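You operate a simulated robot arm through the tools that you are given. There is no shell and no other tool. Be economical: measure what you need, move in short steps, check, and stop when the job is done.

You run a simulated two-armed robot. Do the job below in one go: nothing can be reset, and whatever is moved stays where it is left.

## Task
On the right end of the sorting table, fold the rag in half.

Only the result counts: the job must be done as asked and must still hold three seconds after the hand-in. Knocking over, shifting, dropping, spilling or breaking anything else fails it. Flat cloth is picked up by pressing the open fingertips on it (5 to 10 N) and closing them slowly along it; thin cloth reads only 2 to 8 mm in the jaws.

## Robot
Two 7-joint arms with two-finger parallel grippers on one trunk, on a base that drives. Base frame: it is fixed to the floor where the robot stands at the start and does not move with it; the origin is under the middle of the robot, x ahead of it, y to its left, z up; the surface under the hand at the start is at about z = 80. Lengths are in cm, angles in rad, forces in N, time in s.
The left shoulder is at the start at [16.5, 17.1, 110.6], the right one opposite. With the tool pointing down near the work surface each hand reaches from about 48 to 96 cm from the robot's upright axis, wherever it stands, measured 20 degrees to its own side. Places, roughly: right end of the sorting table [80, 0, 80]. Payload 4.4 kg a hand.
Tool frame (each hand has its own): the origin (TCP) lies between the finger pads and is the grasp point; the fingertips stand 2.3 cm ahead of it; z points along the fingers, y is the line along which they close. Largest opening 9.4 cm; finger width 3.8, thickness 1; the body of the gripper, 5.4 by 9.6 cm, starts 3.9 cm behind the TCP.
Orientation is that of the tool frame in the base frame, as [roll, pitch, yaw] about the fixed x, y, z axes, in that order (R = Rz(yaw) Ry(pitch) Rx(roll)). With the fingers straight down and closing along the base's y, the tool's x points along the base's -x, its y along +y and its z along -z.

## Interface
- The arms move only by the tool jog_arm. It takes "left_moves", "right_moves" or both (then of equal length, played together; a hand with none holds still); each is a list of rows, each a list of 3 entries, a list of its own where there are three numbers: the shift along the base's x, y, z in cm, then the turn, a rotation vector about the base's x, y, z in rad, then the finger opening in cm, from 0 to 9.4. In form: [[[dx, dy, dz], [ax, ay, az], claw], ...]. A call has 1 to 10 rows; each row is the pose to reach, as a shift and turn from the pose commanded when the call began. Rows are played at 5 a second. More than 5 cm and 0.15 rad between two rows, or a gripper value outside its range, and nothing of the call is played. A pose out of reach is approached as far as the arm can. The call stops where the force on the tool passes 40 N (or 10 N more than at its start, if that is more) or the arm is blocked; 0.2 s more then pass. The fingers move at their own pace (about 7.2 cm/s each) and stop on an object; they squeeze with about 26 N. The grip force told is the motor's: it shows also when the fingers shut on nothing. Time passes only in rows, and 0.2 s behind the last, so rows that repeat a pose let the fingers close. The reply holds the time, the measured pose of the TCP, the force on the tool along the base axes, the opening and the grip force, in the units named above and with some noise, with the torque about the TCP (base axes, N m) and any sound that the robot's microphone picked up.
- Cameras (640 x 400 px; columns grow to the right, rows downward): "scene" is now at [27.62, 0.81, 124.12]; the picture's right is [-0.01, -1.00, 0.00], its down [-0.68, 0.01, -0.73] and it looks along [0.73, -0.01, -0.68] (base axes); focal length 259 px, centre (320, 200). "left" rides on the left gripper at [8.6, -1.6, -7.4] in its tool frame; the picture's right is [0.18, 0.98, 0.00], its down [-0.58, 0.11, -0.81] and it looks along [-0.79, 0.15, 0.59] (tool axes); focal length 243 px, centre (320, 200). "right" rides on the right gripper at [8.6, 1.6, -7.5] in its tool frame; the picture's right is [-0.18, 0.98, 0.00], its down [-0.58, -0.11, -0.81] and it looks along [-0.79, -0.15, 0.59] (tool axes); focal length 243 px, centre (320, 200). There is no depth. A picture from a camera that has moved, and an enlarged one, comes with that camera's place and axes in the base frame and with its lens. The place of the scene camera against the robot may be out by one fixed shift of up to 2.5 cm in any direction.
- capture(camera): a new picture of that camera. No time passes.
- slide_trunk(by): slides the trunk up (or, below 0, down) by that many cm; the arms and the scene camera ride with it, the base frame stays. It gives what a move gives, with no picture.
- base_move(legs): drives the robot by 1 to 6 legs, each [ahead, left, turn to the left] in cm, cm and rad, along the robot's own axes; the way and the turn of a leg run together, so that a leg with both is an arc; at most 150 cm and 3.142 rad a leg. The arms and the cameras ride along, it lands a little off, and it stops where it bumps. It gives what a move gives.
- aim_head(pan, tilt): turns the head with the scene camera to pan (to the left, within 1.396 rad either way) and tilt (down, from -0.506 to 1.204), counted from straight ahead of the robot. It gives what a move gives.
- enlarge(camera, box): a new picture of the part [left, top, right, bottom] of that camera's present view, enlarged. No time passes.
- job_done(): hands the job in; it is judged then, once.

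Go step by step. Nothing tells you exact positions but the pictures and the camera data: compare them with the known pose of the tool, close in by small moves and look again before you grip or let go. The budget is 120 turns and 100 pictures, counting those below and the enlarged ones. Unless the task says otherwise, let go and move clear before handing in, and close with one line.

The tools are called by a JSON object that holds its "method" and its "body". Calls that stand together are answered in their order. jog_arm: Moves the arms, as the interface text tells. Its arguments: {"type":"object","properties":{"left_moves":{"type":"array","items":{"type":"array"}},"right_moves":{"type":"array","items":{"type":"array"}}},"required":[]} The other tools are called the same way: slide_trunk (by) slides the trunk up or down; base_move (legs) drives the base; aim_head (pan, tilt) turns the head that bears the scene camera; capture (camera) takes a picture; enlarge (camera, box) takes an enlarged picture of a part of a camera's view; job_done () hands the job in.

At the start:

```text
time_s: 0.0
left_tool_pos: [57.87, 21.13, 101.46]
left_ee_rot: [-3.141, 0.0, 3.14]
left_force: [-1.2, 0.4, -0.5]
left_wrist_torque: [0.03, -0.01, -0.01]
left_finger_gap: 9.42
left_grasp_force: 0.0
right_tool_pos: [47.21, -20.89, 100.83]
right_ee_rot: [-3.141, 0.002, -3.141]
right_force: [-0.7, -0.3, 0.0]
right_wrist_torque: [0.02, 0.04, 0.03]
right_finger_gap: 9.38
right_grasp_force: 0.1
trunk travel left (down, up): [-12.3, 26.5]
robot x, y, heading: [0.16, 0.12, -0.001]
head pan, tilt: [-0.014, 0.75]
```

scene: 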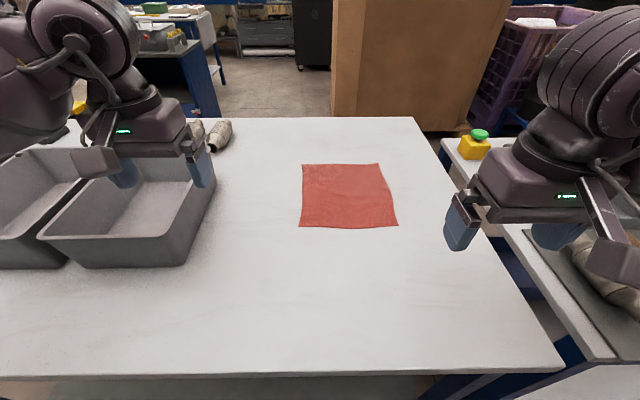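
right: 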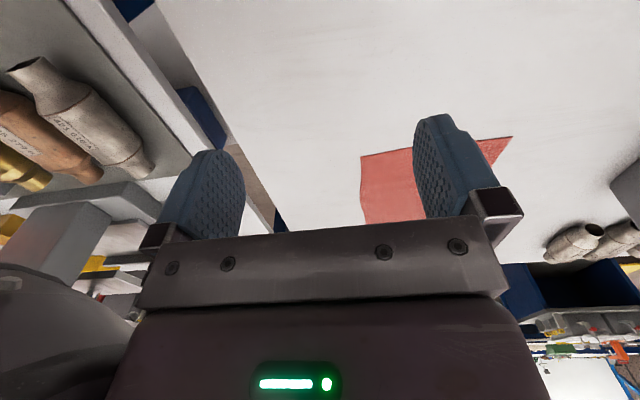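
left: 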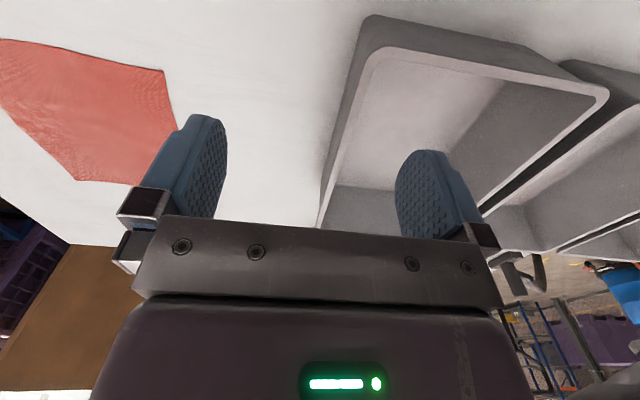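

The rag lies flat, at roughly x 66–90 and y −17 to +5. I plan to pinch the near edge with both hands and carry it over to the far edge. First I turn both hands so that they close along x, and move them above the near edge.

{"method": "jog_arm", "body": {"left_moves": [[[0, -1.5, 0], [0, 0, -0.15], 9.4], [[1, -3, 0], [0, 0, -0.3], 9.4], [[2, -4.5, 0], [0, 0, -0.45], 9.4], [[3, -6, 0], [0, 0, -0.6], 9.4], [[4, -8, 0], [0, 0, -0.75], 9.4], [[5, -10, 0], [0, 0, -0.9], 9.4], [[6, -12, 0], [0, 0, -1.05], 9.4], [[7, -14, 0], [0, 0, -1.2], 6], [[8, -15.5, 0], [0, 0, -1.35], 5], [[8, -17, 0], [0, 0, -1.5], 4]], "right_moves": [[[2, 0, 0], [0, 0, 0.15], 9.4], [[4, 0, 0], [0, 0, 0.3], 9.4], [[6, 0, 0], [0, 0, 0.45], 9.4], [[8, 0.5, 0], [0, 0, 0.6], 9.4], [[10, 1, 0], [0, 0, 0.75], 9.4], [[12, 1.5, 0], [0, 0, 0.9], 9.4], [[14, 2, 0], [0, 0, 1.05], 9.4], [[16, 3, 0], [0, 0, 1.2], 6], [[18, 4, 0], [0, 0, 1.35], 5], [[19, 5, 0], [0, 0, 1.5], 4]]}}

{"method": "capture", "body": {"camera": "scene"}}

{"method": "capture", "body": {"camera": "left"}}

{"method": "capture", "body": {"camera": "right"}}

```text
time_s: 2.2
left_tool_pos: [64.76, 7.01, 101.84]
left_ee_rot: [3.138, 0.001, 1.942]
left_force: [-0.7, -0.4, 0.8]
left_wrist_torque: [0.04, -0.02, 0.02]
left_finger_gap: 4.01
left_grasp_force: 0.1
left hand out of reach, approached as far as the arm can: row 9, 10
right_tool_pos: [56.31, -13.9, 102.02]
right_ee_rot: [-3.108, -0.01, -1.833]
right_force: [-0.4, -0.5, 0.8]
right_wrist_torque: [0.05, -0.08, 0.02]
right_finger_gap: 3.97
right_grasp_force: 0.1
right hand out of reach, approached as far as the arm can: row 8, 9, 10
trunk travel left (down, up): [-12.3, 26.5]
robot x, y, heading: [0.14, -0.43, -0.001]
head pan, tilt: [-0.014, 0.75]
```

```text
96 pictures are left
camera scene: at [27.34, 0.76, 124.22], right [-0.01, -1.0, 0.0], down [-0.68, 0.01, -0.73], along [0.73, -0.01, -0.68], focal length 259 px, centre (320, 200)
```

scene: 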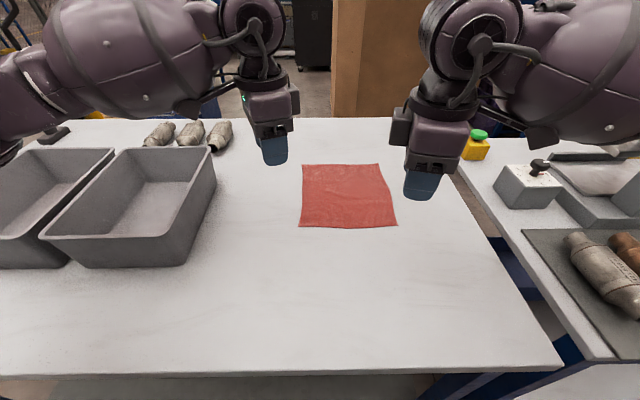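

```text
95 pictures are left
camera left: at [60.05, 14.54, 109.3], right [0.85, 0.53, 0.0], down [0.31, -0.5, 0.81], along [0.43, -0.68, -0.59], focal length 243 px, centre (320, 200)
```

left: 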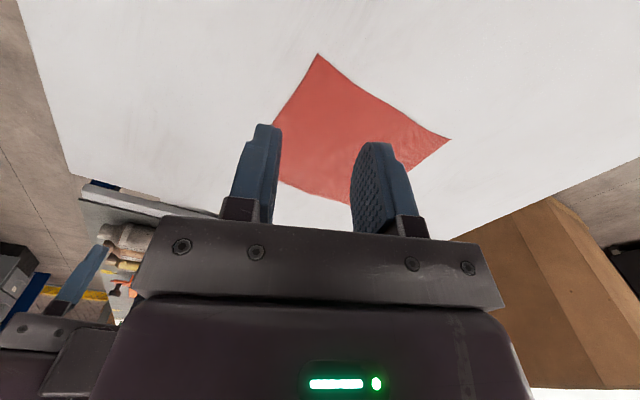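

```text
94 pictures are left
camera right: at [52.38, -21.62, 109.52], right [-0.9, 0.43, -0.03], down [0.23, 0.55, 0.8], along [0.37, 0.72, -0.59], focal length 243 px, centre (320, 200)
```

right: 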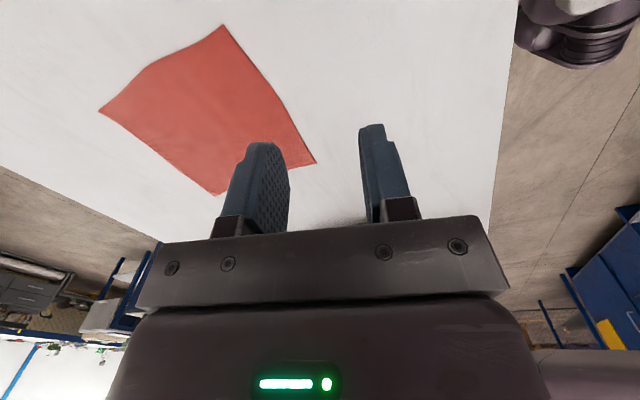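

The rag hasn't moved, and the wrists reached their turning limit in that direction. I'll turn the other way to about 45°, so each hand closes along the diagonal of its corner.

{"method": "jog_arm", "body": {"left_moves": [[[0, 0, 0], [0, 0, 0.15], 4], [[0, 0, 0], [0, 0, 0.3], 4], [[0, 0, 0], [0, 0, 0.45], 4], [[0, 0, 0], [0, 0, 0.6], 4], [[0, 0, 0], [0, 0, 0.75], 4], [[0, 0, 0], [0, 0, 0.9], 4], [[0, 0, 0], [0, 0, 1.05], 4], [[0, 0, 0], [0, 0, 1.2], 4], [[0, 0, 0], [0, 0, 1.35], 4], [[0, 0, 0], [0, 0, 1.5], 4]], "right_moves": [[[0, 0, 0], [0, 0, -0.15], 4], [[0, 0, 0], [0, 0, -0.3], 4], [[0, 0, 0], [0, 0, -0.45], 4], [[0, 0, 0], [0, 0, -0.6], 4], [[0, 0, 0], [0, 0, -0.75], 4], [[0, 0, 0], [0, 0, -0.9], 4], [[0, 0, 0], [0, 0, -1.05], 4], [[0, 0, 0], [0, 0, -1.2], 4], [[0, 0, 0], [0, 0, -1.35], 4], [[0, 0, 0], [0, 0, -1.5], 4]]}}

```text
time_s: 4.4
left_tool_pos: [64.81, 7.16, 101.48]
left_ee_rot: [3.141, 0.0, -2.836]
left_force: [0.6, 0.0, -0.2]
left_wrist_torque: [0.05, 0.01, -0.02]
left_finger_gap: 4.0
left_grasp_force: 0.1
right_tool_pos: [56.62, -13.88, 101.79]
right_ee_rot: [-3.112, -0.013, 2.947]
right_force: [0.2, -0.8, -0.1]
right_wrist_torque: [-0.01, -0.01, 0.01]
right_finger_gap: 4.01
right_grasp_force: 0.1
trunk travel left (down, up): [-12.3, 26.5]
robot x, y, heading: [-0.31, -0.1, -0.0]
head pan, tilt: [-0.014, 0.75]
```

Both wrists turned freely. I'll finish the 45° turn and come down to about z 90 above the corners.

{"method": "jog_arm", "body": {"left_moves": [[[0.8, -1, -1], [0, 0, 0.12], 4], [[1.6, -2, -3], [0, 0, 0.24], 4], [[2.4, -3, -6], [0, 0, 0.36], 4], [[3.2, -4.2, -9], [0, 0, 0.48], 4], [[3.2, -4.2, -10.5], [0, 0, 0.48], 4]], "right_moves": [[[3, 0, -1], [0, 0, -0.14], 4], [[6, -0.5, -3], [0, 0, -0.28], 4], [[8.5, -1, -6], [0, 0, -0.42], 4], [[11, -1.1, -9], [0, 0, -0.56], 4], [[11, -1.1, -11], [0, 0, -0.59], 4]]}}

{"method": "capture", "body": {"camera": "scene"}}

{"method": "capture", "body": {"camera": "left"}}

{"method": "capture", "body": {"camera": "right"}}

```text
time_s: 5.4
left_tool_pos: [68.5, 3.9, 92.63]
left_ee_rot: [3.134, 0.009, -2.358]
left_force: [0.9, 2.0, -1.1]
left_wrist_torque: [-0.09, -0.04, -0.12]
left_finger_gap: 4.01
left_grasp_force: 0.0
right_tool_pos: [67.32, -15.41, 92.86]
right_ee_rot: [-3.103, -0.01, 2.408]
right_force: [0.6, -1.9, 1.5]
right_wrist_torque: [0.25, 0.06, 0.14]
right_finger_gap: 4.0
right_grasp_force: 0.0
trunk travel left (down, up): [-12.3, 26.5]
robot x, y, heading: [-0.3, 0.2, -0.0]
head pan, tilt: [-0.014, 0.75]
stopped in row 5 (left hand): the force on the tool passed its limit at 55 N (the readings are from after the stop); the commanded pose is now the measured one
```

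```text
93 pictures are left
camera scene: at [27.67, 0.82, 124.09], right [-0.01, -1.0, 0.0], down [-0.68, 0.01, -0.73], along [0.73, -0.01, -0.68], focal length 259 px, centre (320, 200)
```

scene: 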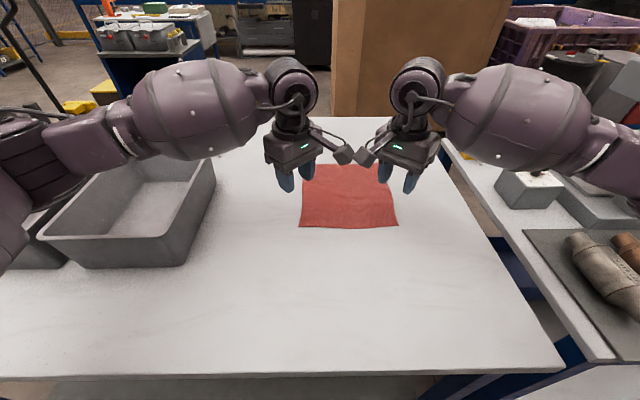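

```text
92 pictures are left
camera left: at [63.54, -3.47, 100.05], right [-0.82, 0.57, 0.01], down [0.33, 0.48, 0.81], along [0.46, 0.67, -0.58], focal length 243 px, centre (320, 200)
```

left: 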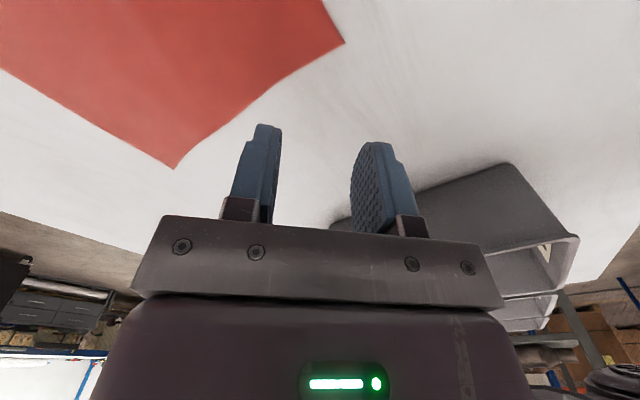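

```text
91 pictures are left
camera right: at [62.27, -8.11, 100.38], right [0.79, 0.61, -0.04], down [0.39, -0.45, 0.8], along [0.47, -0.65, -0.59], focal length 243 px, centre (320, 200)
```

right: 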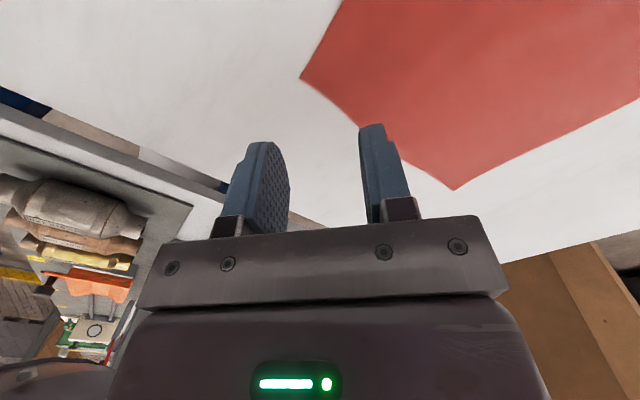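

The two wrist cameras' brackets touched each other; nothing on the table was moved. I'll back off, separate the hands and go back to the first turn direction, which keeps the cameras on the outside.

{"method": "jog_arm", "body": {"left_moves": [[[0, 1, 0.5], [0, 0, 0], 3], [[0, 3, 1.5], [0, 0, -0.15], 3], [[0, 3, 3], [0, 0, -0.3], 3], [[0, 3, 3], [0, 0, -0.45], 3], [[0, 3, 3], [0, 0, -0.6], 3], [[0, 3, 3], [0, 0, -0.75], 3], [[0, 3, 3], [0, 0, -0.9], 3], [[0, 3, 3], [0, 0, -1.05], 3], [[0, 3, 3], [0, 0, -1.2], 3], [[0, 3, 3], [0, 0, -1.35], 3]], "right_moves": [[[0, -1, 0.5], [0, 0, 0], 3], [[0, -3, 1.5], [0, 0, 0.15], 3], [[0, -3, 3], [0, 0, 0.3], 3], [[0, -3, 3], [0, 0, 0.45], 3], [[0, -3, 3], [0, 0, 0.6], 3], [[0, -3, 3], [0, 0, 0.75], 3], [[0, -3, 3], [0, 0, 0.9], 3], [[0, -3, 3], [0, 0, 1.05], 3], [[0, -3, 3], [0, 0, 1.2], 3], [[0, -3, 3], [0, 0, 1.35], 3]]}}

{"method": "jog_arm", "body": {"left_moves": [[[0, 0, 0], [0, 0, -0.15], 3], [[0, 0, -1], [0, 0, -0.3], 3], [[0, -1, -2], [0, 0, -0.45], 3], [[0, -2, -3], [0, 0, -0.55], 3], [[0, -3, -4], [0, 0, -0.55], 3]], "right_moves": [[[0, 0, 0], [0, 0, 0.15], 3], [[0, 0, -1], [0, 0, 0.3], 3], [[0, 1, -2], [0, 0, 0.4], 3], [[0, 2, -3], [0, 0, 0.5], 3], [[0, 2, -4], [0, 0, 0.5], 3]]}}

{"method": "capture", "body": {"camera": "left"}}

{"method": "capture", "body": {"camera": "right"}}

```text
time_s: 7.6
left_tool_pos: [68.61, 6.77, 95.72]
left_ee_rot: [3.138, 0.008, 2.573]
left_force: [-0.2, 0.0, 0.4]
left_wrist_torque: [0.02, 0.01, 0.02]
left_finger_gap: 3.01
left_grasp_force: 0.1
right_tool_pos: [67.26, -18.25, 95.9]
right_ee_rot: [-3.101, -0.009, -2.523]
right_force: [0.9, 0.0, 0.1]
right_wrist_torque: [-0.01, 0.0, 0.0]
right_finger_gap: 2.98
right_grasp_force: 0.1
trunk travel left (down, up): [-12.3, 26.5]
robot x, y, heading: [0.17, 0.24, -0.0]
head pan, tilt: [-0.014, 0.75]
```

```text
time_s: 8.8
left_tool_pos: [68.62, 3.86, 91.35]
left_ee_rot: [3.139, 0.007, 2.025]
left_force: [-0.9, -0.2, -2.2]
left_wrist_torque: [-0.01, 0.0, 0.01]
left_finger_gap: 2.99
left_grasp_force: 0.0
right_tool_pos: [61.88, -18.05, 94.8]
right_ee_rot: [-3.106, -0.012, -2.025]
right_force: [-0.5, -0.1, -0.6]
right_wrist_torque: [0.04, 0.02, 0.02]
right_finger_gap: 3.01
right_grasp_force: 0.1
right hand out of reach, approached as far as the arm can: row 3, 4, 5
trunk travel left (down, up): [-12.3, 26.5]
robot x, y, heading: [-0.31, 0.28, -0.0]
head pan, tilt: [-0.014, 0.75]
```

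```text
90 pictures are left
camera left: at [63.41, 10.92, 98.76], right [0.8, 0.6, 0.0], down [0.35, -0.47, 0.81], along [0.48, -0.65, -0.59], focal length 243 px, centre (320, 200)
```

left: 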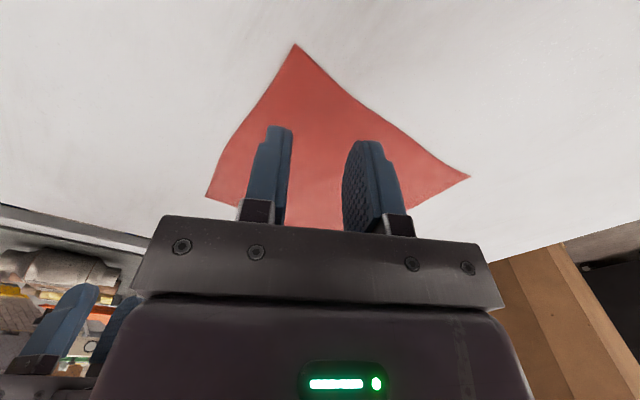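

```text
89 pictures are left
camera right: at [56.45, -24.76, 102.43], right [-0.8, 0.6, -0.04], down [0.33, 0.5, 0.8], along [0.5, 0.63, -0.6], focal length 243 px, centre (320, 200)
```

right: 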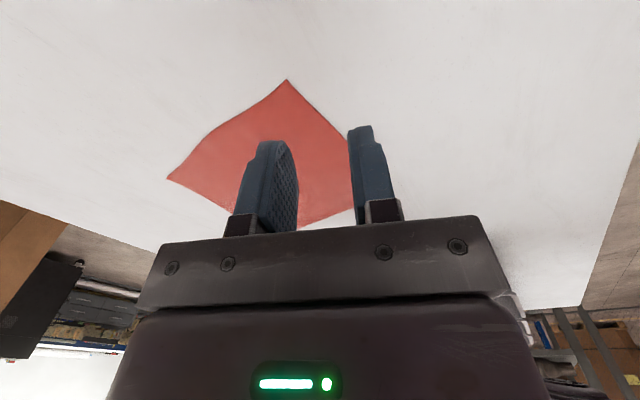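

The rag's near corners come out at about (66.4, 4.0) and (66.5, −17.9), and the far edge at x ≈ 90.3. At this turn the right arm's forward reach is limited, so I'll use a nearly straight wrist (0.3 rad inward) and place the pads just over the near corners.

{"method": "jog_arm", "body": {"left_moves": [[[0, 0, 1], [0, 0, 0.15], 3], [[0, 0, 1], [0, 0, 0.3], 3], [[0, 0, 1], [0, 0, 0.45], 3], [[0, 0, 1], [0, 0, 0.6], 3], [[0, 0, 1], [0, 0, 0.75], 3], [[0, 0, 1], [0, 0, 0.9], 3], [[-0.5, -0.5, 1], [0, 0, 1.05], 3], [[-1, -1, 1], [0, 0, 1.2], 3], [[-1.7, -1.9, 0], [0, 0, 1.35], 3], [[-1.7, -1.9, -1], [0, 0, 1.42], 3]], "right_moves": [[[0, 0, 1], [0, 0, -0.15], 3], [[1, 0, 1], [0, 0, -0.3], 3], [[2, 0, 1], [0, 0, -0.45], 3], [[3, 0, 0], [0, 0, -0.6], 3], [[4, 0, 0], [0, 0, -0.75], 3], [[5, 0.5, -1], [0, 0, -0.9], 3], [[5.1, 1, -2], [0, 0, -1.05], 3], [[5.1, 1.5, -3], [0, 0, -1.2], 3], [[5.1, 2.1, -3.5], [0, 0, -1.35], 3], [[5.1, 2.1, -4.5], [0, 0, -1.42], 3]]}}

{"method": "capture", "body": {"camera": "scene"}}

{"method": "capture", "body": {"camera": "left"}}

{"method": "capture", "body": {"camera": "right"}}

```text
time_s: 11.0
left_tool_pos: [66.75, 1.97, 90.65]
left_ee_rot: [3.136, 0.007, -2.836]
left_force: [-0.3, 0.2, 0.3]
left_wrist_torque: [0.01, 0.03, -0.01]
left_finger_gap: 3.0
left_grasp_force: 0.1
right_tool_pos: [66.98, -15.8, 90.56]
right_ee_rot: [-3.103, -0.01, 2.836]
right_force: [0.7, -1.3, -0.1]
right_wrist_torque: [0.0, 0.01, -0.01]
right_finger_gap: 2.98
right_grasp_force: 0.2
trunk travel left (down, up): [-12.3, 26.5]
robot x, y, heading: [0.08, 0.15, -0.001]
head pan, tilt: [-0.014, 0.75]
```

```text
88 pictures are left
camera scene: at [27.66, 0.81, 124.1], right [-0.01, -1.0, 0.0], down [-0.68, 0.01, -0.73], along [0.73, -0.01, -0.68], focal length 259 px, centre (320, 200)
```

scene: 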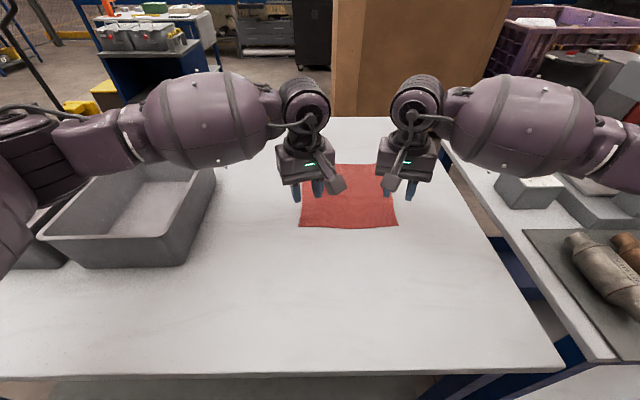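

```text
87 pictures are left
camera left: at [58.98, -2.27, 98.07], right [-0.47, 0.88, 0.0], down [0.52, 0.27, 0.81], along [0.71, 0.39, -0.58], focal length 243 px, centre (320, 200)
```

left: 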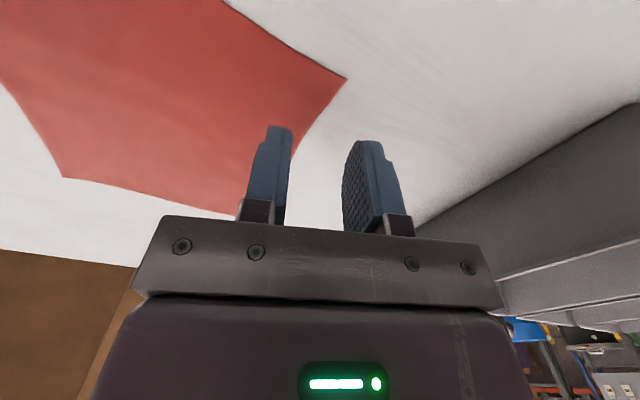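

```text
86 pictures are left
camera right: at [59.33, -11.44, 98.13], right [0.47, 0.88, -0.04], down [0.54, -0.25, 0.8], along [0.7, -0.4, -0.59], focal length 243 px, centre (320, 200)
```

right: 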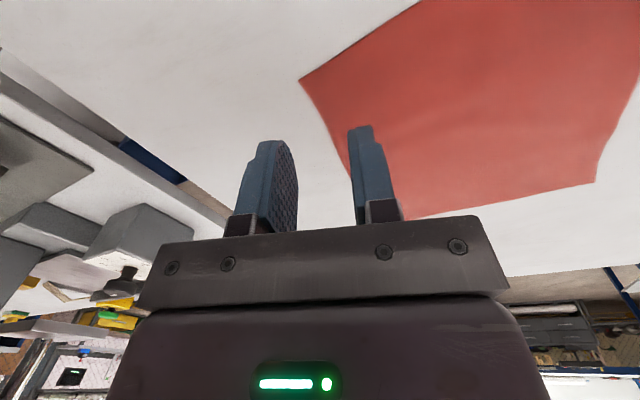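

The corners are confirmed at (66.4, 4.1) and (66.6, −17.9), and the fingers sit over them as intended. I'll straighten a small tilt in the right hand and come down to just above the cloth.

{"method": "jog_arm", "body": {"left_moves": [[[0, 0, -2], [0, 0, 0], 3], [[0, 0, -4], [0, 0, 0], 3], [[0, 0, -6], [0, 0, 0], 3], [[0, 0, -7.2], [0, 0, 0], 3], [[0, 0, -7.2], [0, 0, 0], 3]], "right_moves": [[[0, 0, -2], [0.034, -0.021, 0], 3], [[0, 0, -4], [0.034, -0.021, 0], 3], [[0, 0, -6], [0.034, -0.021, 0], 3], [[0, 0, -7.1], [0.034, -0.021, 0], 3], [[0, 0, -7.1], [0.034, -0.021, 0], 3]]}}

{"method": "capture", "body": {"camera": "left"}}

{"method": "capture", "body": {"camera": "right"}}

```text
time_s: 12.2
left_tool_pos: [66.69, 1.88, 83.61]
left_ee_rot: [3.137, 0.01, -2.837]
left_force: [-0.4, -0.6, 0.4]
left_wrist_torque: [0.0, -0.01, -0.06]
left_finger_gap: 2.99
left_grasp_force: 0.1
right_tool_pos: [66.82, -15.91, 83.63]
right_ee_rot: [3.141, 0.0, 2.84]
right_force: [-0.6, -0.2, 0.1]
right_wrist_torque: [0.0, 0.01, 0.01]
right_finger_gap: 3.0
right_grasp_force: 0.1
trunk travel left (down, up): [-12.3, 26.5]
robot x, y, heading: [0.1, -0.17, -0.003]
head pan, tilt: [-0.014, 0.75]
```

```text
85 pictures are left
camera left: at [58.93, -2.32, 91.0], right [-0.47, 0.88, 0.0], down [0.52, 0.27, 0.81], along [0.72, 0.38, -0.58], focal length 243 px, centre (320, 200)
```

left: 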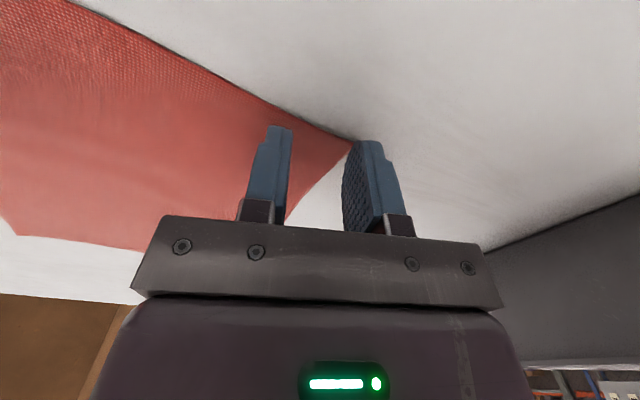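

```text
84 pictures are left
camera right: at [59.15, -11.72, 91.1], right [0.47, 0.88, 0.0], down [0.52, -0.28, 0.81], along [0.71, -0.38, -0.59], focal length 243 px, centre (320, 200)
```

right: 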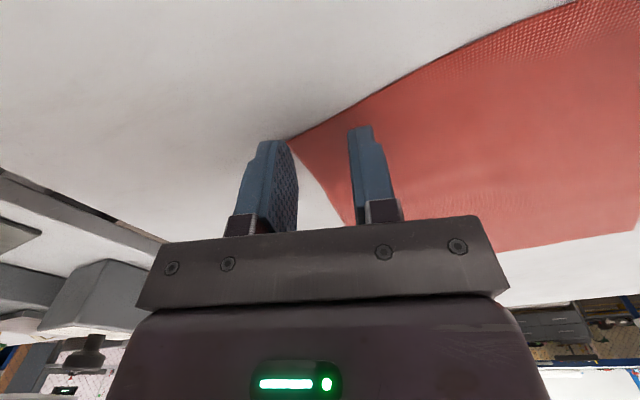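

The corners sit right at the outer fingers' inner faces. I'll shift both hands 0.8 cm forward and 0.5 cm outward for better overlap, then press down gently.

{"method": "jog_arm", "body": {"left_moves": [[[0.8, 0.5, 0], [0, 0, 0], 3], [[0.8, 0.5, -0.6], [0, 0, 0], 3], [[0.8, 0.5, -1.0], [0, 0, 0], 3], [[0.8, 0.5, -1.2], [0, 0, 0], 3], [[0.8, 0.5, -1.2], [0, 0, 0], 3]], "right_moves": [[[0.8, -0.5, 0], [0, 0, 0], 3], [[0.8, -0.5, -0.6], [0, 0, 0], 3], [[0.8, -0.5, -1.0], [0, 0, 0], 3], [[0.8, -0.5, -1.2], [0, 0, 0], 3], [[0.8, -0.5, -1.2], [0, 0, 0], 3]]}}

```text
time_s: 13.4
left_tool_pos: [67.58, 2.53, 82.36]
left_ee_rot: [3.137, 0.011, -2.838]
left_force: [0.8, 0.1, 4.8]
left_wrist_torque: [-0.09, -0.01, 0.06]
left_finger_gap: 2.99
left_grasp_force: 0.2
right_tool_pos: [67.74, -16.42, 82.39]
right_ee_rot: [3.141, 0.0, 2.837]
right_force: [-0.1, 0.1, 2.4]
right_wrist_torque: [0.02, 0.05, -0.04]
right_finger_gap: 2.99
right_grasp_force: 0.0
trunk travel left (down, up): [-12.3, 26.5]
robot x, y, heading: [0.12, -0.28, 0.003]
head pan, tilt: [-0.014, 0.75]
```

Both hands touch the cloth (4.8 N left, 2.4 N right). I'll press slightly more and check the force.

{"method": "jog_arm", "body": {"left_moves": [[[0, 0, -0.04], [0, 0, 0], 3], [[0, 0, -0.07], [0, 0, 0], 3]], "right_moves": [[[0, 0, -0.07], [0, 0, 0], 3], [[0, 0, -0.13], [0, 0, 0], 3]]}}

{"method": "capture", "body": {"camera": "left"}}

{"method": "capture", "body": {"camera": "right"}}

```text
time_s: 14.0
left_tool_pos: [67.61, 2.5, 82.42]
left_ee_rot: [3.136, 0.012, -2.837]
left_force: [1.1, 0.6, 6.9]
left_wrist_torque: [-0.13, 0.02, 0.0]
left_finger_gap: 2.99
left_grasp_force: 0.1
right_tool_pos: [67.67, -16.47, 82.41]
right_ee_rot: [3.141, 0.002, 2.837]
right_force: [0.7, -1.6, 8.0]
right_wrist_torque: [0.08, 0.03, 0.0]
right_finger_gap: 2.96
right_grasp_force: 0.1
trunk travel left (down, up): [-12.3, 26.5]
robot x, y, heading: [-0.17, 0.31, 0.001]
head pan, tilt: [-0.014, 0.75]
```

```text
83 pictures are left
camera left: at [59.71, -1.79, 89.86], right [-0.47, 0.88, 0.0], down [0.51, 0.27, 0.81], along [0.72, 0.38, -0.58], focal length 243 px, centre (320, 200)
```

left: 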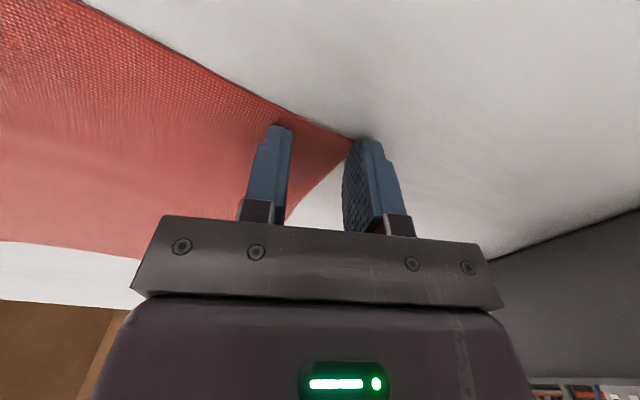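

```text
82 pictures are left
camera right: at [59.91, -12.21, 89.9], right [0.47, 0.88, 0.0], down [0.52, -0.28, 0.81], along [0.71, -0.38, -0.59], focal length 243 px, centre (320, 200)
```

right: 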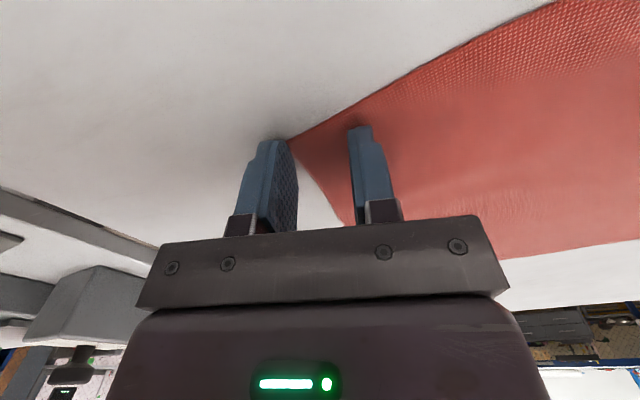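

The forces are right, but the rag's sides curve inward, so the outer fingers are barely on the cloth. I'll lift a little, shift each hand 1.3 cm inward, and press again.

{"method": "jog_arm", "body": {"left_moves": [[[0, 0, 0.6], [0, 0, 0], 3], [[-0.3, -1.3, 0.6], [0, 0, 0], 3], [[-0.3, -1.3, 0.1], [0, 0, 0], 3], [[-0.3, -1.3, 0], [0, 0, 0], 3], [[-0.3, -1.3, 0], [0, 0, 0], 3]], "right_moves": [[[0, 0, 0.6], [0, 0, 0], 3], [[-0.3, 1.3, 0.6], [0, 0, 0], 3], [[-0.3, 1.3, 0.1], [0, 0, 0], 3], [[-0.3, 1.3, 0], [0, 0, 0], 3], [[-0.3, 1.3, 0], [0, 0, 0], 3]]}}

{"method": "capture", "body": {"camera": "left"}}

{"method": "capture", "body": {"camera": "right"}}

```text
time_s: 15.2
left_tool_pos: [67.27, 1.11, 82.43]
left_ee_rot: [3.139, 0.012, -2.838]
left_force: [1.4, 0.5, 10.1]
left_wrist_torque: [-0.19, 0.04, 0.06]
left_finger_gap: 2.97
left_grasp_force: 0.1
right_tool_pos: [67.38, -15.11, 82.49]
right_ee_rot: [3.141, 0.004, 2.839]
right_force: [0.5, -0.8, 7.8]
right_wrist_torque: [-0.04, 0.0, -0.01]
right_finger_gap: 3.02
right_grasp_force: 0.0
trunk travel left (down, up): [-12.3, 26.5]
robot x, y, heading: [0.15, 0.16, 0.002]
head pan, tilt: [-0.014, 0.75]
```

```text
81 pictures are left
camera left: at [59.41, -3.06, 89.85], right [-0.47, 0.88, 0.0], down [0.51, 0.27, 0.81], along [0.72, 0.38, -0.58], focal length 243 px, centre (320, 200)
```

left: 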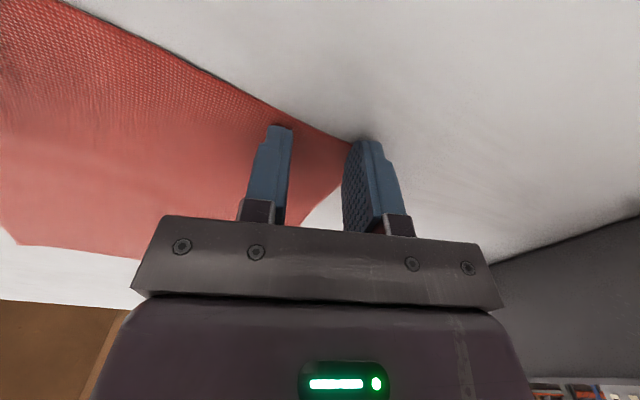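

```text
80 pictures are left
camera right: at [59.59, -10.88, 89.9], right [0.47, 0.88, 0.0], down [0.52, -0.28, 0.81], along [0.71, -0.38, -0.59], focal length 243 px, centre (320, 200)
```

right: 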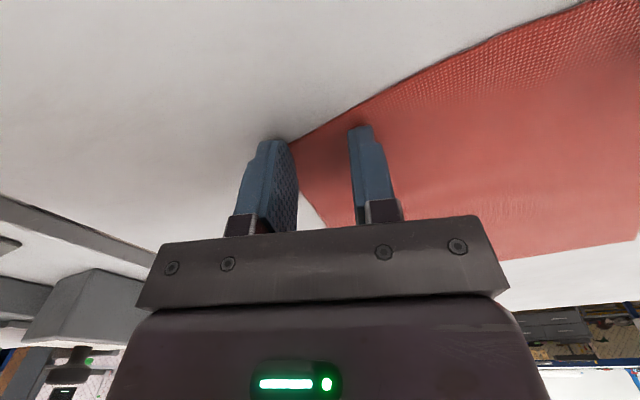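

The outer fingers now sit on the cloth edge and the press is 8–10 N. I'll close slowly.

{"method": "jog_arm", "body": {"left_moves": [[[0, 0, 0], [0, 0, 0], 2.7], [[0, 0, 0], [0, 0, 0], 2.4], [[0, 0, 0], [0, 0, 0], 2.1], [[0, 0, 0], [0, 0, 0], 1.8], [[0, 0, 0], [0, 0, 0], 1.5], [[0, 0, 0], [0, 0, 0], 1.2], [[0, 0, 0], [0, 0, 0], 0.9], [[0, 0, 0], [0, 0, 0], 0.6], [[0, 0, 0], [0, 0, 0], 0.3], [[0, 0, 0], [0, 0, 0], 0]], "right_moves": [[[0, 0, 0], [0, 0, 0], 2.7], [[0, 0, 0], [0, 0, 0], 2.4], [[0, 0, 0], [0, 0, 0], 2.1], [[0, 0, 0], [0, 0, 0], 1.8], [[0, 0, 0], [0, 0, 0], 1.5], [[0, 0, 0], [0, 0, 0], 1.2], [[0, 0, 0], [0, 0, 0], 0.9], [[0, 0, 0], [0, 0, 0], 0.6], [[0, 0, 0], [0, 0, 0], 0.3], [[0, 0, 0], [0, 0, 0], 0]]}}

{"method": "capture", "body": {"camera": "left"}}

{"method": "capture", "body": {"camera": "right"}}

```text
time_s: 17.4
left_tool_pos: [67.14, 1.15, 82.49]
left_ee_rot: [3.138, 0.012, -2.838]
left_force: [0.8, -5.7, 17.5]
left_wrist_torque: [-0.26, 0.11, 0.07]
left_finger_gap: 0.25
left_grasp_force: 26.7
right_tool_pos: [67.19, -15.08, 82.4]
right_ee_rot: [3.141, 0.003, 2.837]
right_force: [0.0, 2.5, 15.7]
right_wrist_torque: [0.05, -0.04, 0.01]
right_finger_gap: 0.0
right_grasp_force: 26.5
trunk travel left (down, up): [-12.3, 26.5]
robot x, y, heading: [0.17, -0.27, -0.0]
head pan, tilt: [-0.014, 0.75]
```

```text
79 pictures are left
camera left: at [59.29, -3.08, 89.84], right [-0.47, 0.88, 0.0], down [0.51, 0.27, 0.81], along [0.72, 0.38, -0.58], focal length 243 px, centre (320, 200)
```

left: 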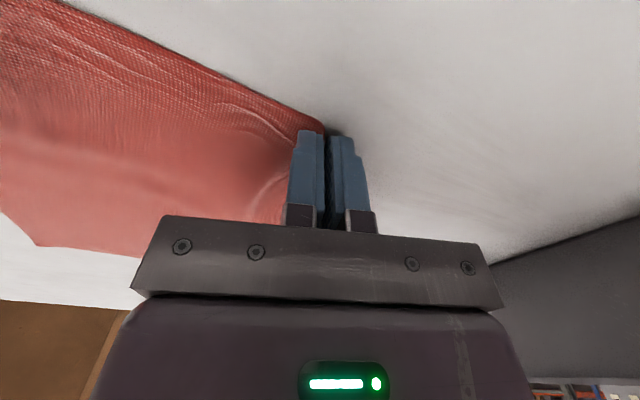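

```text
78 pictures are left
camera right: at [59.49, -10.91, 89.89], right [0.47, 0.88, 0.0], down [0.52, -0.28, 0.81], along [0.71, -0.38, -0.59], focal length 243 px, centre (320, 200)
```

right: 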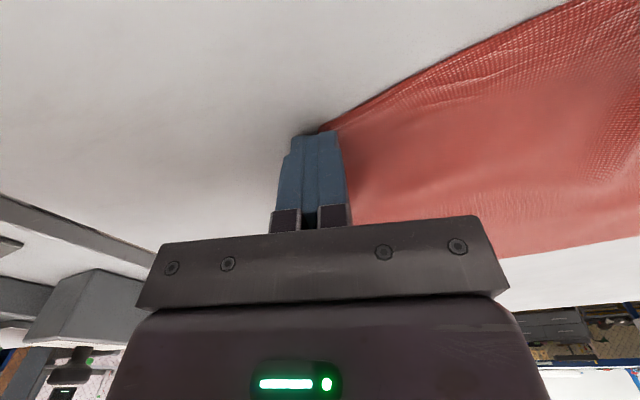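

The left hand holds cloth (2.5 mm), but the right closed on nothing. I'll lift the right hand, open it, and look again.

{"method": "jog_arm", "body": {"right_moves": [[[0, 0, 1.5], [0, 0, 0], 0], [[0, -1, 3], [0, 0, 0], 0], [[0, -1, 3], [0, 0, 0], 3], [[0, -1, 3], [0, 0, 0], 3]]}}

{"method": "capture", "body": {"camera": "right"}}

{"method": "enlarge", "body": {"camera": "scene", "box": [260, 120, 440, 240]}}

```text
time_s: 18.4
left_tool_pos: [67.08, 1.06, 82.43]
left_ee_rot: [3.138, 0.01, -2.84]
left_force: [-2.3, -2.9, 27.9]
left_wrist_torque: [-0.32, 0.21, -0.03]
left_finger_gap: 0.22
left_grasp_force: 25.9
right_tool_pos: [67.14, -16.18, 85.42]
right_ee_rot: [3.141, 0.003, 2.837]
right_force: [0.0, -1.0, 0.2]
right_wrist_torque: [0.04, 0.02, 0.02]
right_finger_gap: 3.0
right_grasp_force: 0.1
trunk travel left (down, up): [-12.3, 26.5]
robot x, y, heading: [-0.27, 0.11, 0.003]
head pan, tilt: [-0.014, 0.75]
```

```text
77 pictures are left
camera right: at [59.5, -11.99, 92.84], right [0.47, 0.88, 0.0], down [0.52, -0.28, 0.81], along [0.71, -0.38, -0.59], focal length 243 px, centre (320, 200)
```

right: 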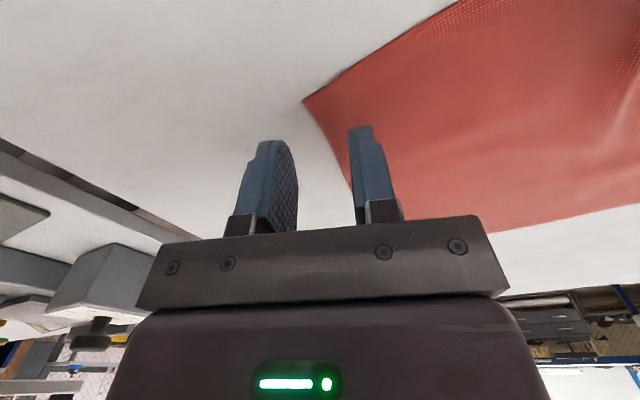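

```text
3.33 times, centred on (350, 180) of scene
camera zoom: at [27.39, 0.78, 124.19], right [-0.01, -1.0, 0.0], down [-0.68, 0.01, -0.73], along [0.73, -0.01, -0.68], focal length 863 px, centre (220, 267)
```

zoom: 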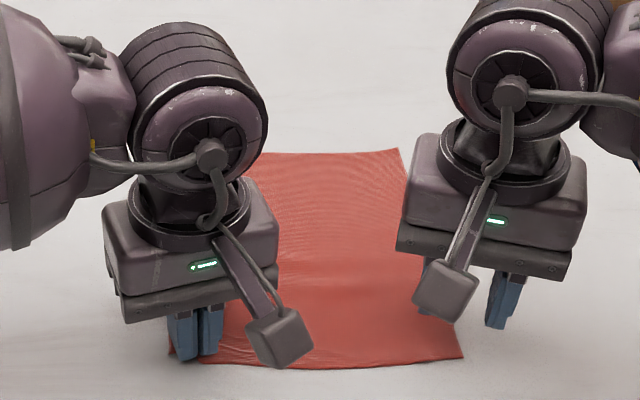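

The right corner is now at about (66.0, −16.6). I'll turn the right hand straight, which gives more camera clearance, place it further in, and press again. The left hand eases up a little.

{"method": "jog_arm", "body": {"left_moves": [[[0, 0, 0.1], [0, 0, 0], 0], [[0, 0, 0.2], [0, 0, 0], 0], [[0, 0, 0.2], [0, 0, 0], 0], [[0, 0, 0.2], [0, 0, 0], 0], [[0, 0, 0.2], [0, 0, 0], 0], [[0, 0, 0.2], [0, 0, 0], 0]], "right_moves": [[[0, 0, 0], [0, 0, 0.15], 3], [[-0.4, 1, 0], [0, 0, 0.3], 3], [[-0.6, 3, 0], [0, 0, 0.3], 3], [[-0.6, 3, -1.5], [0, 0, 0.3], 3], [[-0.6, 3, -2.5], [0, 0, 0.3], 3], [[-0.6, 3, -2.9], [0, 0, 0.3], 3]]}}

{"method": "capture", "body": {"camera": "right"}}

```text
time_s: 19.8
left_tool_pos: [67.08, 1.26, 82.5]
left_ee_rot: [3.135, 0.01, -2.838]
left_force: [-2.1, -0.6, 12.0]
left_wrist_torque: [-0.1, 0.15, -0.02]
left_finger_gap: 0.23
left_grasp_force: 25.6
right_tool_pos: [66.63, -13.16, 82.57]
right_ee_rot: [3.14, 0.001, 3.141]
right_force: [-0.6, -0.2, 3.5]
right_wrist_torque: [-0.03, 0.05, -0.01]
right_finger_gap: 3.0
right_grasp_force: 0.1
trunk travel left (down, up): [-12.3, 26.5]
robot x, y, heading: [-0.05, -0.28, 0.005]
head pan, tilt: [-0.014, 0.75]
```

```text
75 pictures are left
camera right: at [58.11, -11.38, 89.92], right [0.19, 0.98, 0.0], down [0.58, -0.11, 0.81], along [0.79, -0.15, -0.59], focal length 243 px, centre (320, 200)
```

right: 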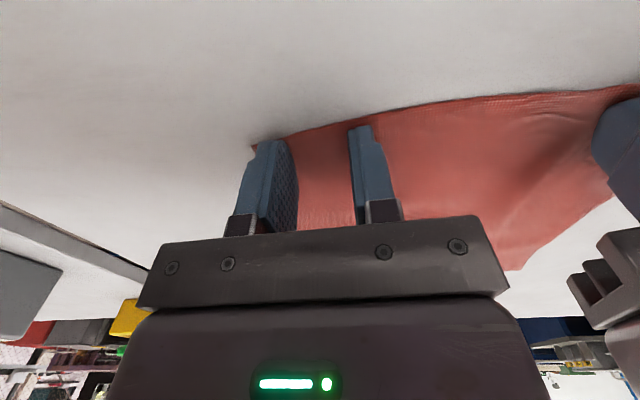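

Now the outer right finger is fully on the cloth, with the corner just outside it. I'll press a touch more and close slowly.

{"method": "jog_arm", "body": {"right_moves": [[[0, 0, -0.08], [0, 0, 0], 3], [[0, 0, -0.13], [0, 0, 0], 2.6], [[0, 0, -0.13], [0, 0, 0], 2.2], [[0, 0, -0.13], [0, 0, 0], 1.8], [[0, 0, -0.13], [0, 0, 0], 1.4], [[0, 0, -0.13], [0, 0, 0], 1.1], [[0, 0, -0.13], [0, 0, 0], 0.8], [[0, 0, -0.13], [0, 0, 0], 0.5], [[0, 0, -0.13], [0, 0, 0], 0.2], [[0, 0, -0.13], [0, 0, 0], 0]]}}

{"method": "capture", "body": {"camera": "right"}}

```text
time_s: 22.0
left_tool_pos: [67.21, 1.08, 82.62]
left_ee_rot: [3.139, 0.012, -2.84]
left_force: [-0.5, -6.7, 0.8]
left_wrist_torque: [-0.12, -0.01, -0.03]
left_finger_gap: 0.25
left_grasp_force: 26.1
right_tool_pos: [66.71, -13.01, 82.34]
right_ee_rot: [3.14, 0.003, 3.14]
right_force: [-0.2, 9.7, 26.3]
right_wrist_torque: [0.29, -0.26, 0.07]
right_finger_gap: 0.51
right_grasp_force: 26.6
trunk travel left (down, up): [-12.3, 26.5]
robot x, y, heading: [0.02, -0.07, -0.0]
head pan, tilt: [-0.014, 0.75]
```

```text
74 pictures are left
camera right: at [58.04, -11.3, 89.9], right [0.19, 0.98, 0.0], down [0.58, -0.11, 0.81], along [0.79, -0.15, -0.59], focal length 243 px, centre (320, 200)
```

right: 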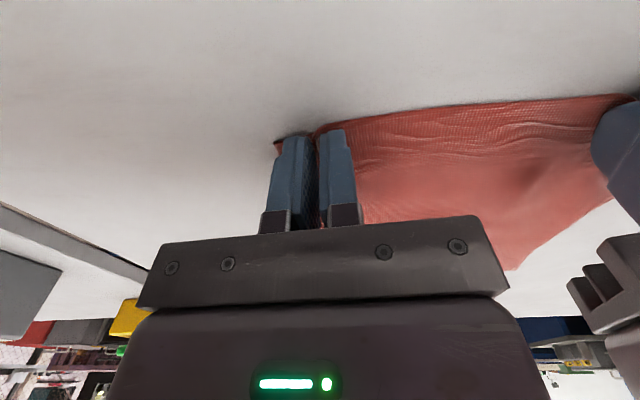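

Both hands now hold cloth (2.5 mm and 5.1 mm). I'll lift a few centimetres and look.

{"method": "jog_arm", "body": {"left_moves": [[[0, 0, 1], [0, 0, 0], 0], [[0.5, 0, 2], [0, 0, 0], 0], [[1, 0, 3], [0, 0, 0], 0], [[1.5, 0.5, 4], [0, 0, 0], 0], [[2, 1, 5], [0, 0, 0], 0]], "right_moves": [[[0, 0, 1], [0, 0, 0], 0], [[0.5, 0, 2], [0, 0, 0], 0], [[1, 0, 3], [0, 0, 0], 0], [[1.5, -0.5, 4], [0, 0, 0], 0], [[2, -1, 5], [0, 0, 0], 0]]}}

{"method": "capture", "body": {"camera": "scene"}}

{"method": "capture", "body": {"camera": "right"}}

{"method": "capture", "body": {"camera": "left"}}

```text
time_s: 23.2
left_tool_pos: [69.2, 2.19, 87.53]
left_ee_rot: [3.136, 0.011, -2.835]
left_force: [-2.5, -22.9, -0.5]
left_wrist_torque: [-0.53, 0.03, 0.04]
left_finger_gap: 0.24
left_grasp_force: 25.7
right_tool_pos: [68.81, -14.14, 87.17]
right_ee_rot: [-3.139, -0.001, 3.136]
right_force: [1.8, 22.4, 0.4]
right_wrist_torque: [0.6, -0.06, -0.27]
right_finger_gap: 0.09
right_grasp_force: 25.7
trunk travel left (down, up): [-12.3, 26.5]
robot x, y, heading: [0.1, 0.28, -0.003]
head pan, tilt: [-0.014, 0.75]
```

```text
73 pictures are left
camera scene: at [27.58, 0.81, 124.13], right [-0.01, -1.0, 0.0], down [-0.68, 0.01, -0.73], along [0.73, -0.01, -0.68], focal length 259 px, centre (320, 200)
```

scene: 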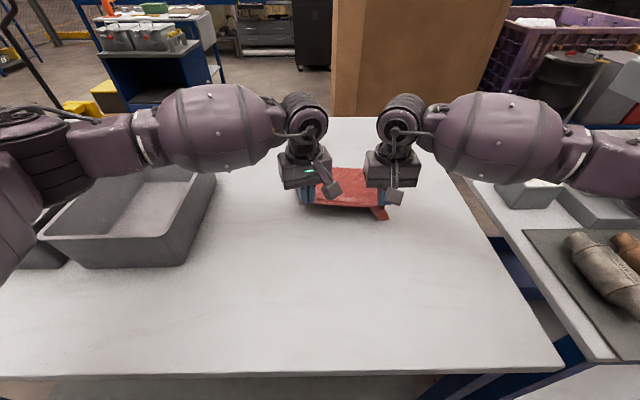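

```text
72 pictures are left
camera right: at [60.19, -12.43, 94.71], right [0.19, 0.98, 0.0], down [0.58, -0.11, 0.81], along [0.79, -0.15, -0.59], focal length 243 px, centre (320, 200)
```

right: 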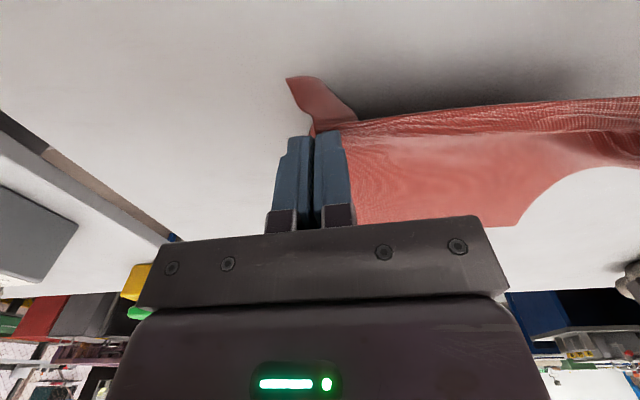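

```text
71 pictures are left
camera left: at [61.45, -2.02, 94.91], right [-0.47, 0.88, 0.0], down [0.52, 0.27, 0.81], along [0.72, 0.38, -0.58], focal length 243 px, centre (320, 200)
```

left: 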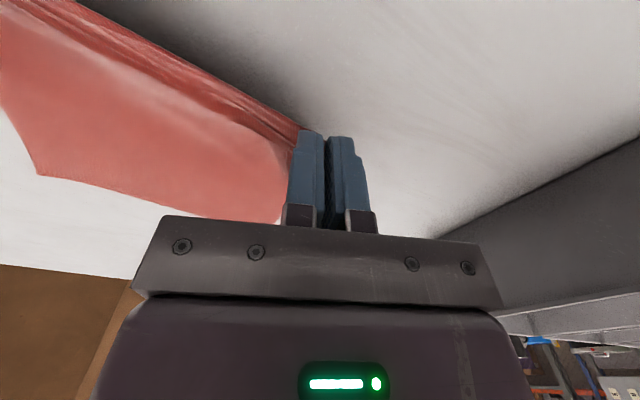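

The edge is taut at 22 N and the right grip has slipped about 4 cm in from the corner. I'll reverse the lift, let go with the right hand, and grip closer to the corner.

{"method": "jog_arm", "body": {"left_moves": [[[0, -0.7, 0], [0, 0, 0], 0], [[-0.5, -0.7, -1.2], [0, 0, 0], 0], [[-1, -0.7, -2.4], [0, 0, 0], 0], [[-1.5, -0.7, -3.6], [0, 0, 0], 0], [[-2, -0.7, -4.8], [0, 0, 0], 0], [[-2, -0.7, -4.8], [0, 0, 0], 0]], "right_moves": [[[0, 0.7, 0], [0, 0, 0], 0], [[-0.5, 0.7, -1.2], [0, 0, 0], 0], [[-1, 0.7, -2.4], [0, 0, 0], 0], [[-1.5, 0.5, -3.5], [0, 0, 0], 0], [[-2, 0.3, -4.4], [0, 0, 0], 0], [[-2, 0.3, -4.4], [0, 0, 0], 0]]}}

{"method": "jog_arm", "body": {"right_moves": [[[0, 0, 0], [0, 0, 0], 1.6], [[0, 0, 1.2], [0, 0, 0], 1.6], [[0, 0, 3], [0, 0, 0], 1.6], [[0, -2, 5], [0, 0, 0], 1.6]]}}

{"method": "capture", "body": {"camera": "right"}}

{"method": "enlarge", "body": {"camera": "scene", "box": [260, 120, 440, 240]}}

```text
time_s: 24.6
left_tool_pos: [67.3, 1.45, 82.62]
left_ee_rot: [3.137, 0.012, -2.838]
left_force: [0.1, -1.4, 0.2]
left_wrist_torque: [-0.02, -0.01, -0.05]
left_finger_gap: 0.24
left_grasp_force: 26.1
right_tool_pos: [66.79, -13.79, 82.78]
right_ee_rot: [-3.14, 0.0, 3.138]
right_force: [-0.1, 2.4, 2.7]
right_wrist_torque: [0.03, 0.03, -0.04]
right_finger_gap: 0.06
right_grasp_force: 25.9
trunk travel left (down, up): [-12.3, 26.5]
robot x, y, heading: [-0.11, -0.19, -0.002]
head pan, tilt: [-0.014, 0.75]
```

```text
time_s: 25.6
left_tool_pos: [67.1, 1.06, 82.88]
left_ee_rot: [-3.138, 0.009, -2.844]
left_force: [-2.0, -20.3, 7.6]
left_wrist_torque: [-0.61, 0.03, 0.03]
left_finger_gap: 0.26
left_grasp_force: 26.1
right_tool_pos: [66.57, -15.74, 87.77]
right_ee_rot: [3.138, 0.0, -3.141]
right_force: [1.6, 20.4, -7.8]
right_wrist_torque: [0.33, -0.12, -0.25]
right_finger_gap: 2.53
right_grasp_force: 10.1
trunk travel left (down, up): [-12.3, 26.5]
robot x, y, heading: [0.32, -0.0, 0.002]
head pan, tilt: [-0.014, 0.75]
```

```text
70 pictures are left
camera right: at [58.05, -14.02, 95.23], right [0.18, 0.98, 0.0], down [0.58, -0.11, 0.81], along [0.79, -0.15, -0.59], focal length 243 px, centre (320, 200)
```

right: 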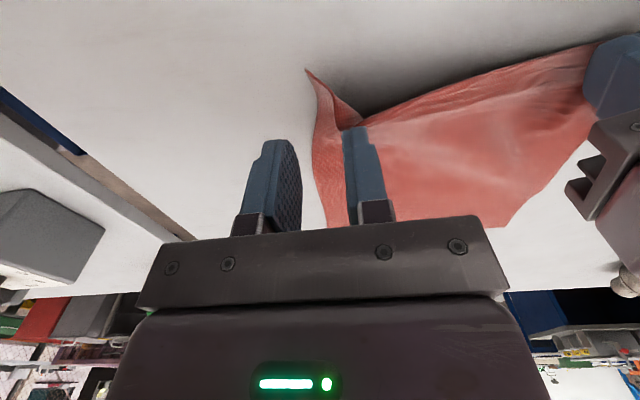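

```text
3.33 times, centred on (350, 180) of scene
camera zoom: at [27.56, 0.76, 124.14], right [-0.01, -1.0, 0.0], down [-0.68, 0.01, -0.73], along [0.73, -0.01, -0.68], focal length 863 px, centre (220, 267)
```

zoom: 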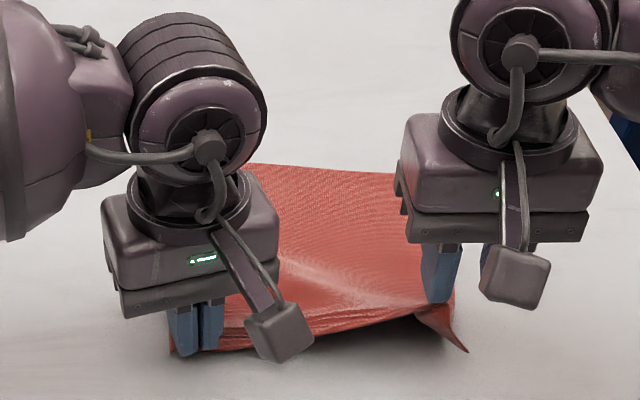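

The cloth is caught on the right inner finger and under tension. I'll move back in and down to relieve it, then open wide to free it.

{"method": "jog_arm", "body": {"right_moves": [[[0, 1, -1], [0, 0, 0], 2.5], [[0, 2, -2.5], [0, 0, 0], 2.5], [[0, 2.3, -4], [0, 0, 0], 2.5], [[0, 2.3, -4.9], [0, 0, 0], 2.5], [[0, 2.3, -4.9], [0, 0, 0], 2.5]]}}

{"method": "capture", "body": {"camera": "right"}}

```text
time_s: 26.8
left_tool_pos: [67.22, 1.44, 82.7]
left_ee_rot: [3.137, 0.008, -2.838]
left_force: [0.7, 0.3, -0.2]
left_wrist_torque: [-0.01, 0.03, -0.01]
left_finger_gap: 0.24
left_grasp_force: 25.9
right_tool_pos: [66.66, -13.56, 82.88]
right_ee_rot: [-3.14, -0.001, 3.138]
right_force: [0.2, 0.0, 0.2]
right_wrist_torque: [0.04, -0.02, 0.02]
right_finger_gap: 2.47
right_grasp_force: 0.1
trunk travel left (down, up): [-12.3, 26.5]
robot x, y, heading: [-0.13, -0.3, 0.005]
head pan, tilt: [-0.014, 0.75]
```

```text
68 pictures are left
camera right: at [58.15, -11.78, 90.34], right [0.19, 0.98, 0.0], down [0.58, -0.11, 0.81], along [0.79, -0.15, -0.59], focal length 243 px, centre (320, 200)
```

right: 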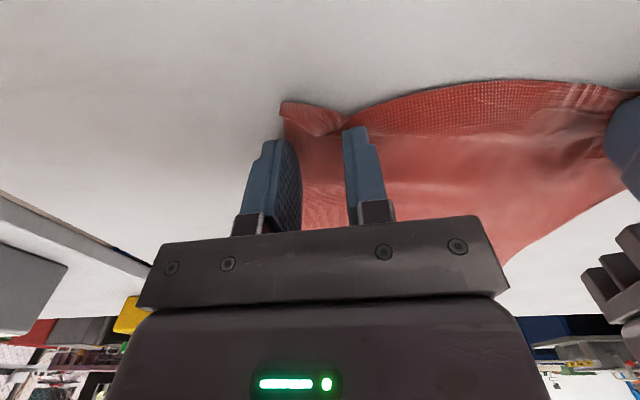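

There's no tension now. I'll open a bit and lift straight up to see whether the cloth lets go.

{"method": "jog_arm", "body": {"right_moves": [[[0, 0, 0], [0, 0, 0], 3], [[0, 0, 0.5], [0, 0, 0], 3.5], [[0, 0, 1], [0, 0, 0], 4], [[0, 0, 1.5], [0, 0, 0], 4], [[0, 0, 2.5], [0, 0, 0], 4]]}}

{"method": "capture", "body": {"camera": "right"}}

```text
time_s: 28.0
left_tool_pos: [67.2, 1.45, 82.79]
left_ee_rot: [3.136, 0.01, -2.837]
left_force: [-0.3, -0.2, 0.9]
left_wrist_torque: [-0.02, -0.05, 0.03]
left_finger_gap: 0.25
left_grasp_force: 26.1
right_tool_pos: [66.78, -13.51, 85.46]
right_ee_rot: [-3.14, -0.001, 3.138]
right_force: [0.8, 0.4, -0.1]
right_wrist_torque: [0.0, 0.0, -0.03]
right_finger_gap: 4.0
right_grasp_force: 0.1
trunk travel left (down, up): [-12.3, 26.5]
robot x, y, heading: [0.18, 0.07, -0.005]
head pan, tilt: [-0.014, 0.75]
```

```text
67 pictures are left
camera right: at [58.17, -11.79, 92.95], right [0.19, 0.98, 0.0], down [0.58, -0.11, 0.81], along [0.79, -0.15, -0.59], focal length 243 px, centre (320, 200)
```

right: 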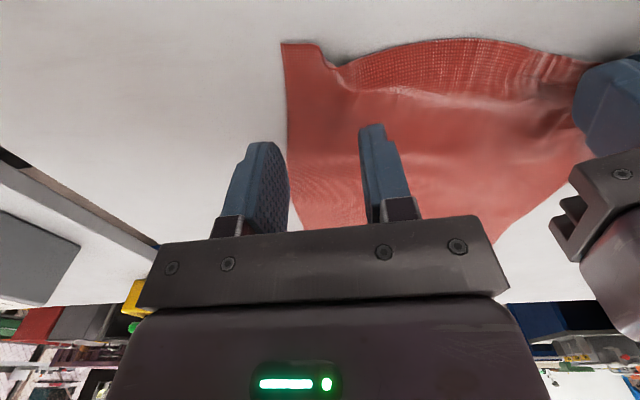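

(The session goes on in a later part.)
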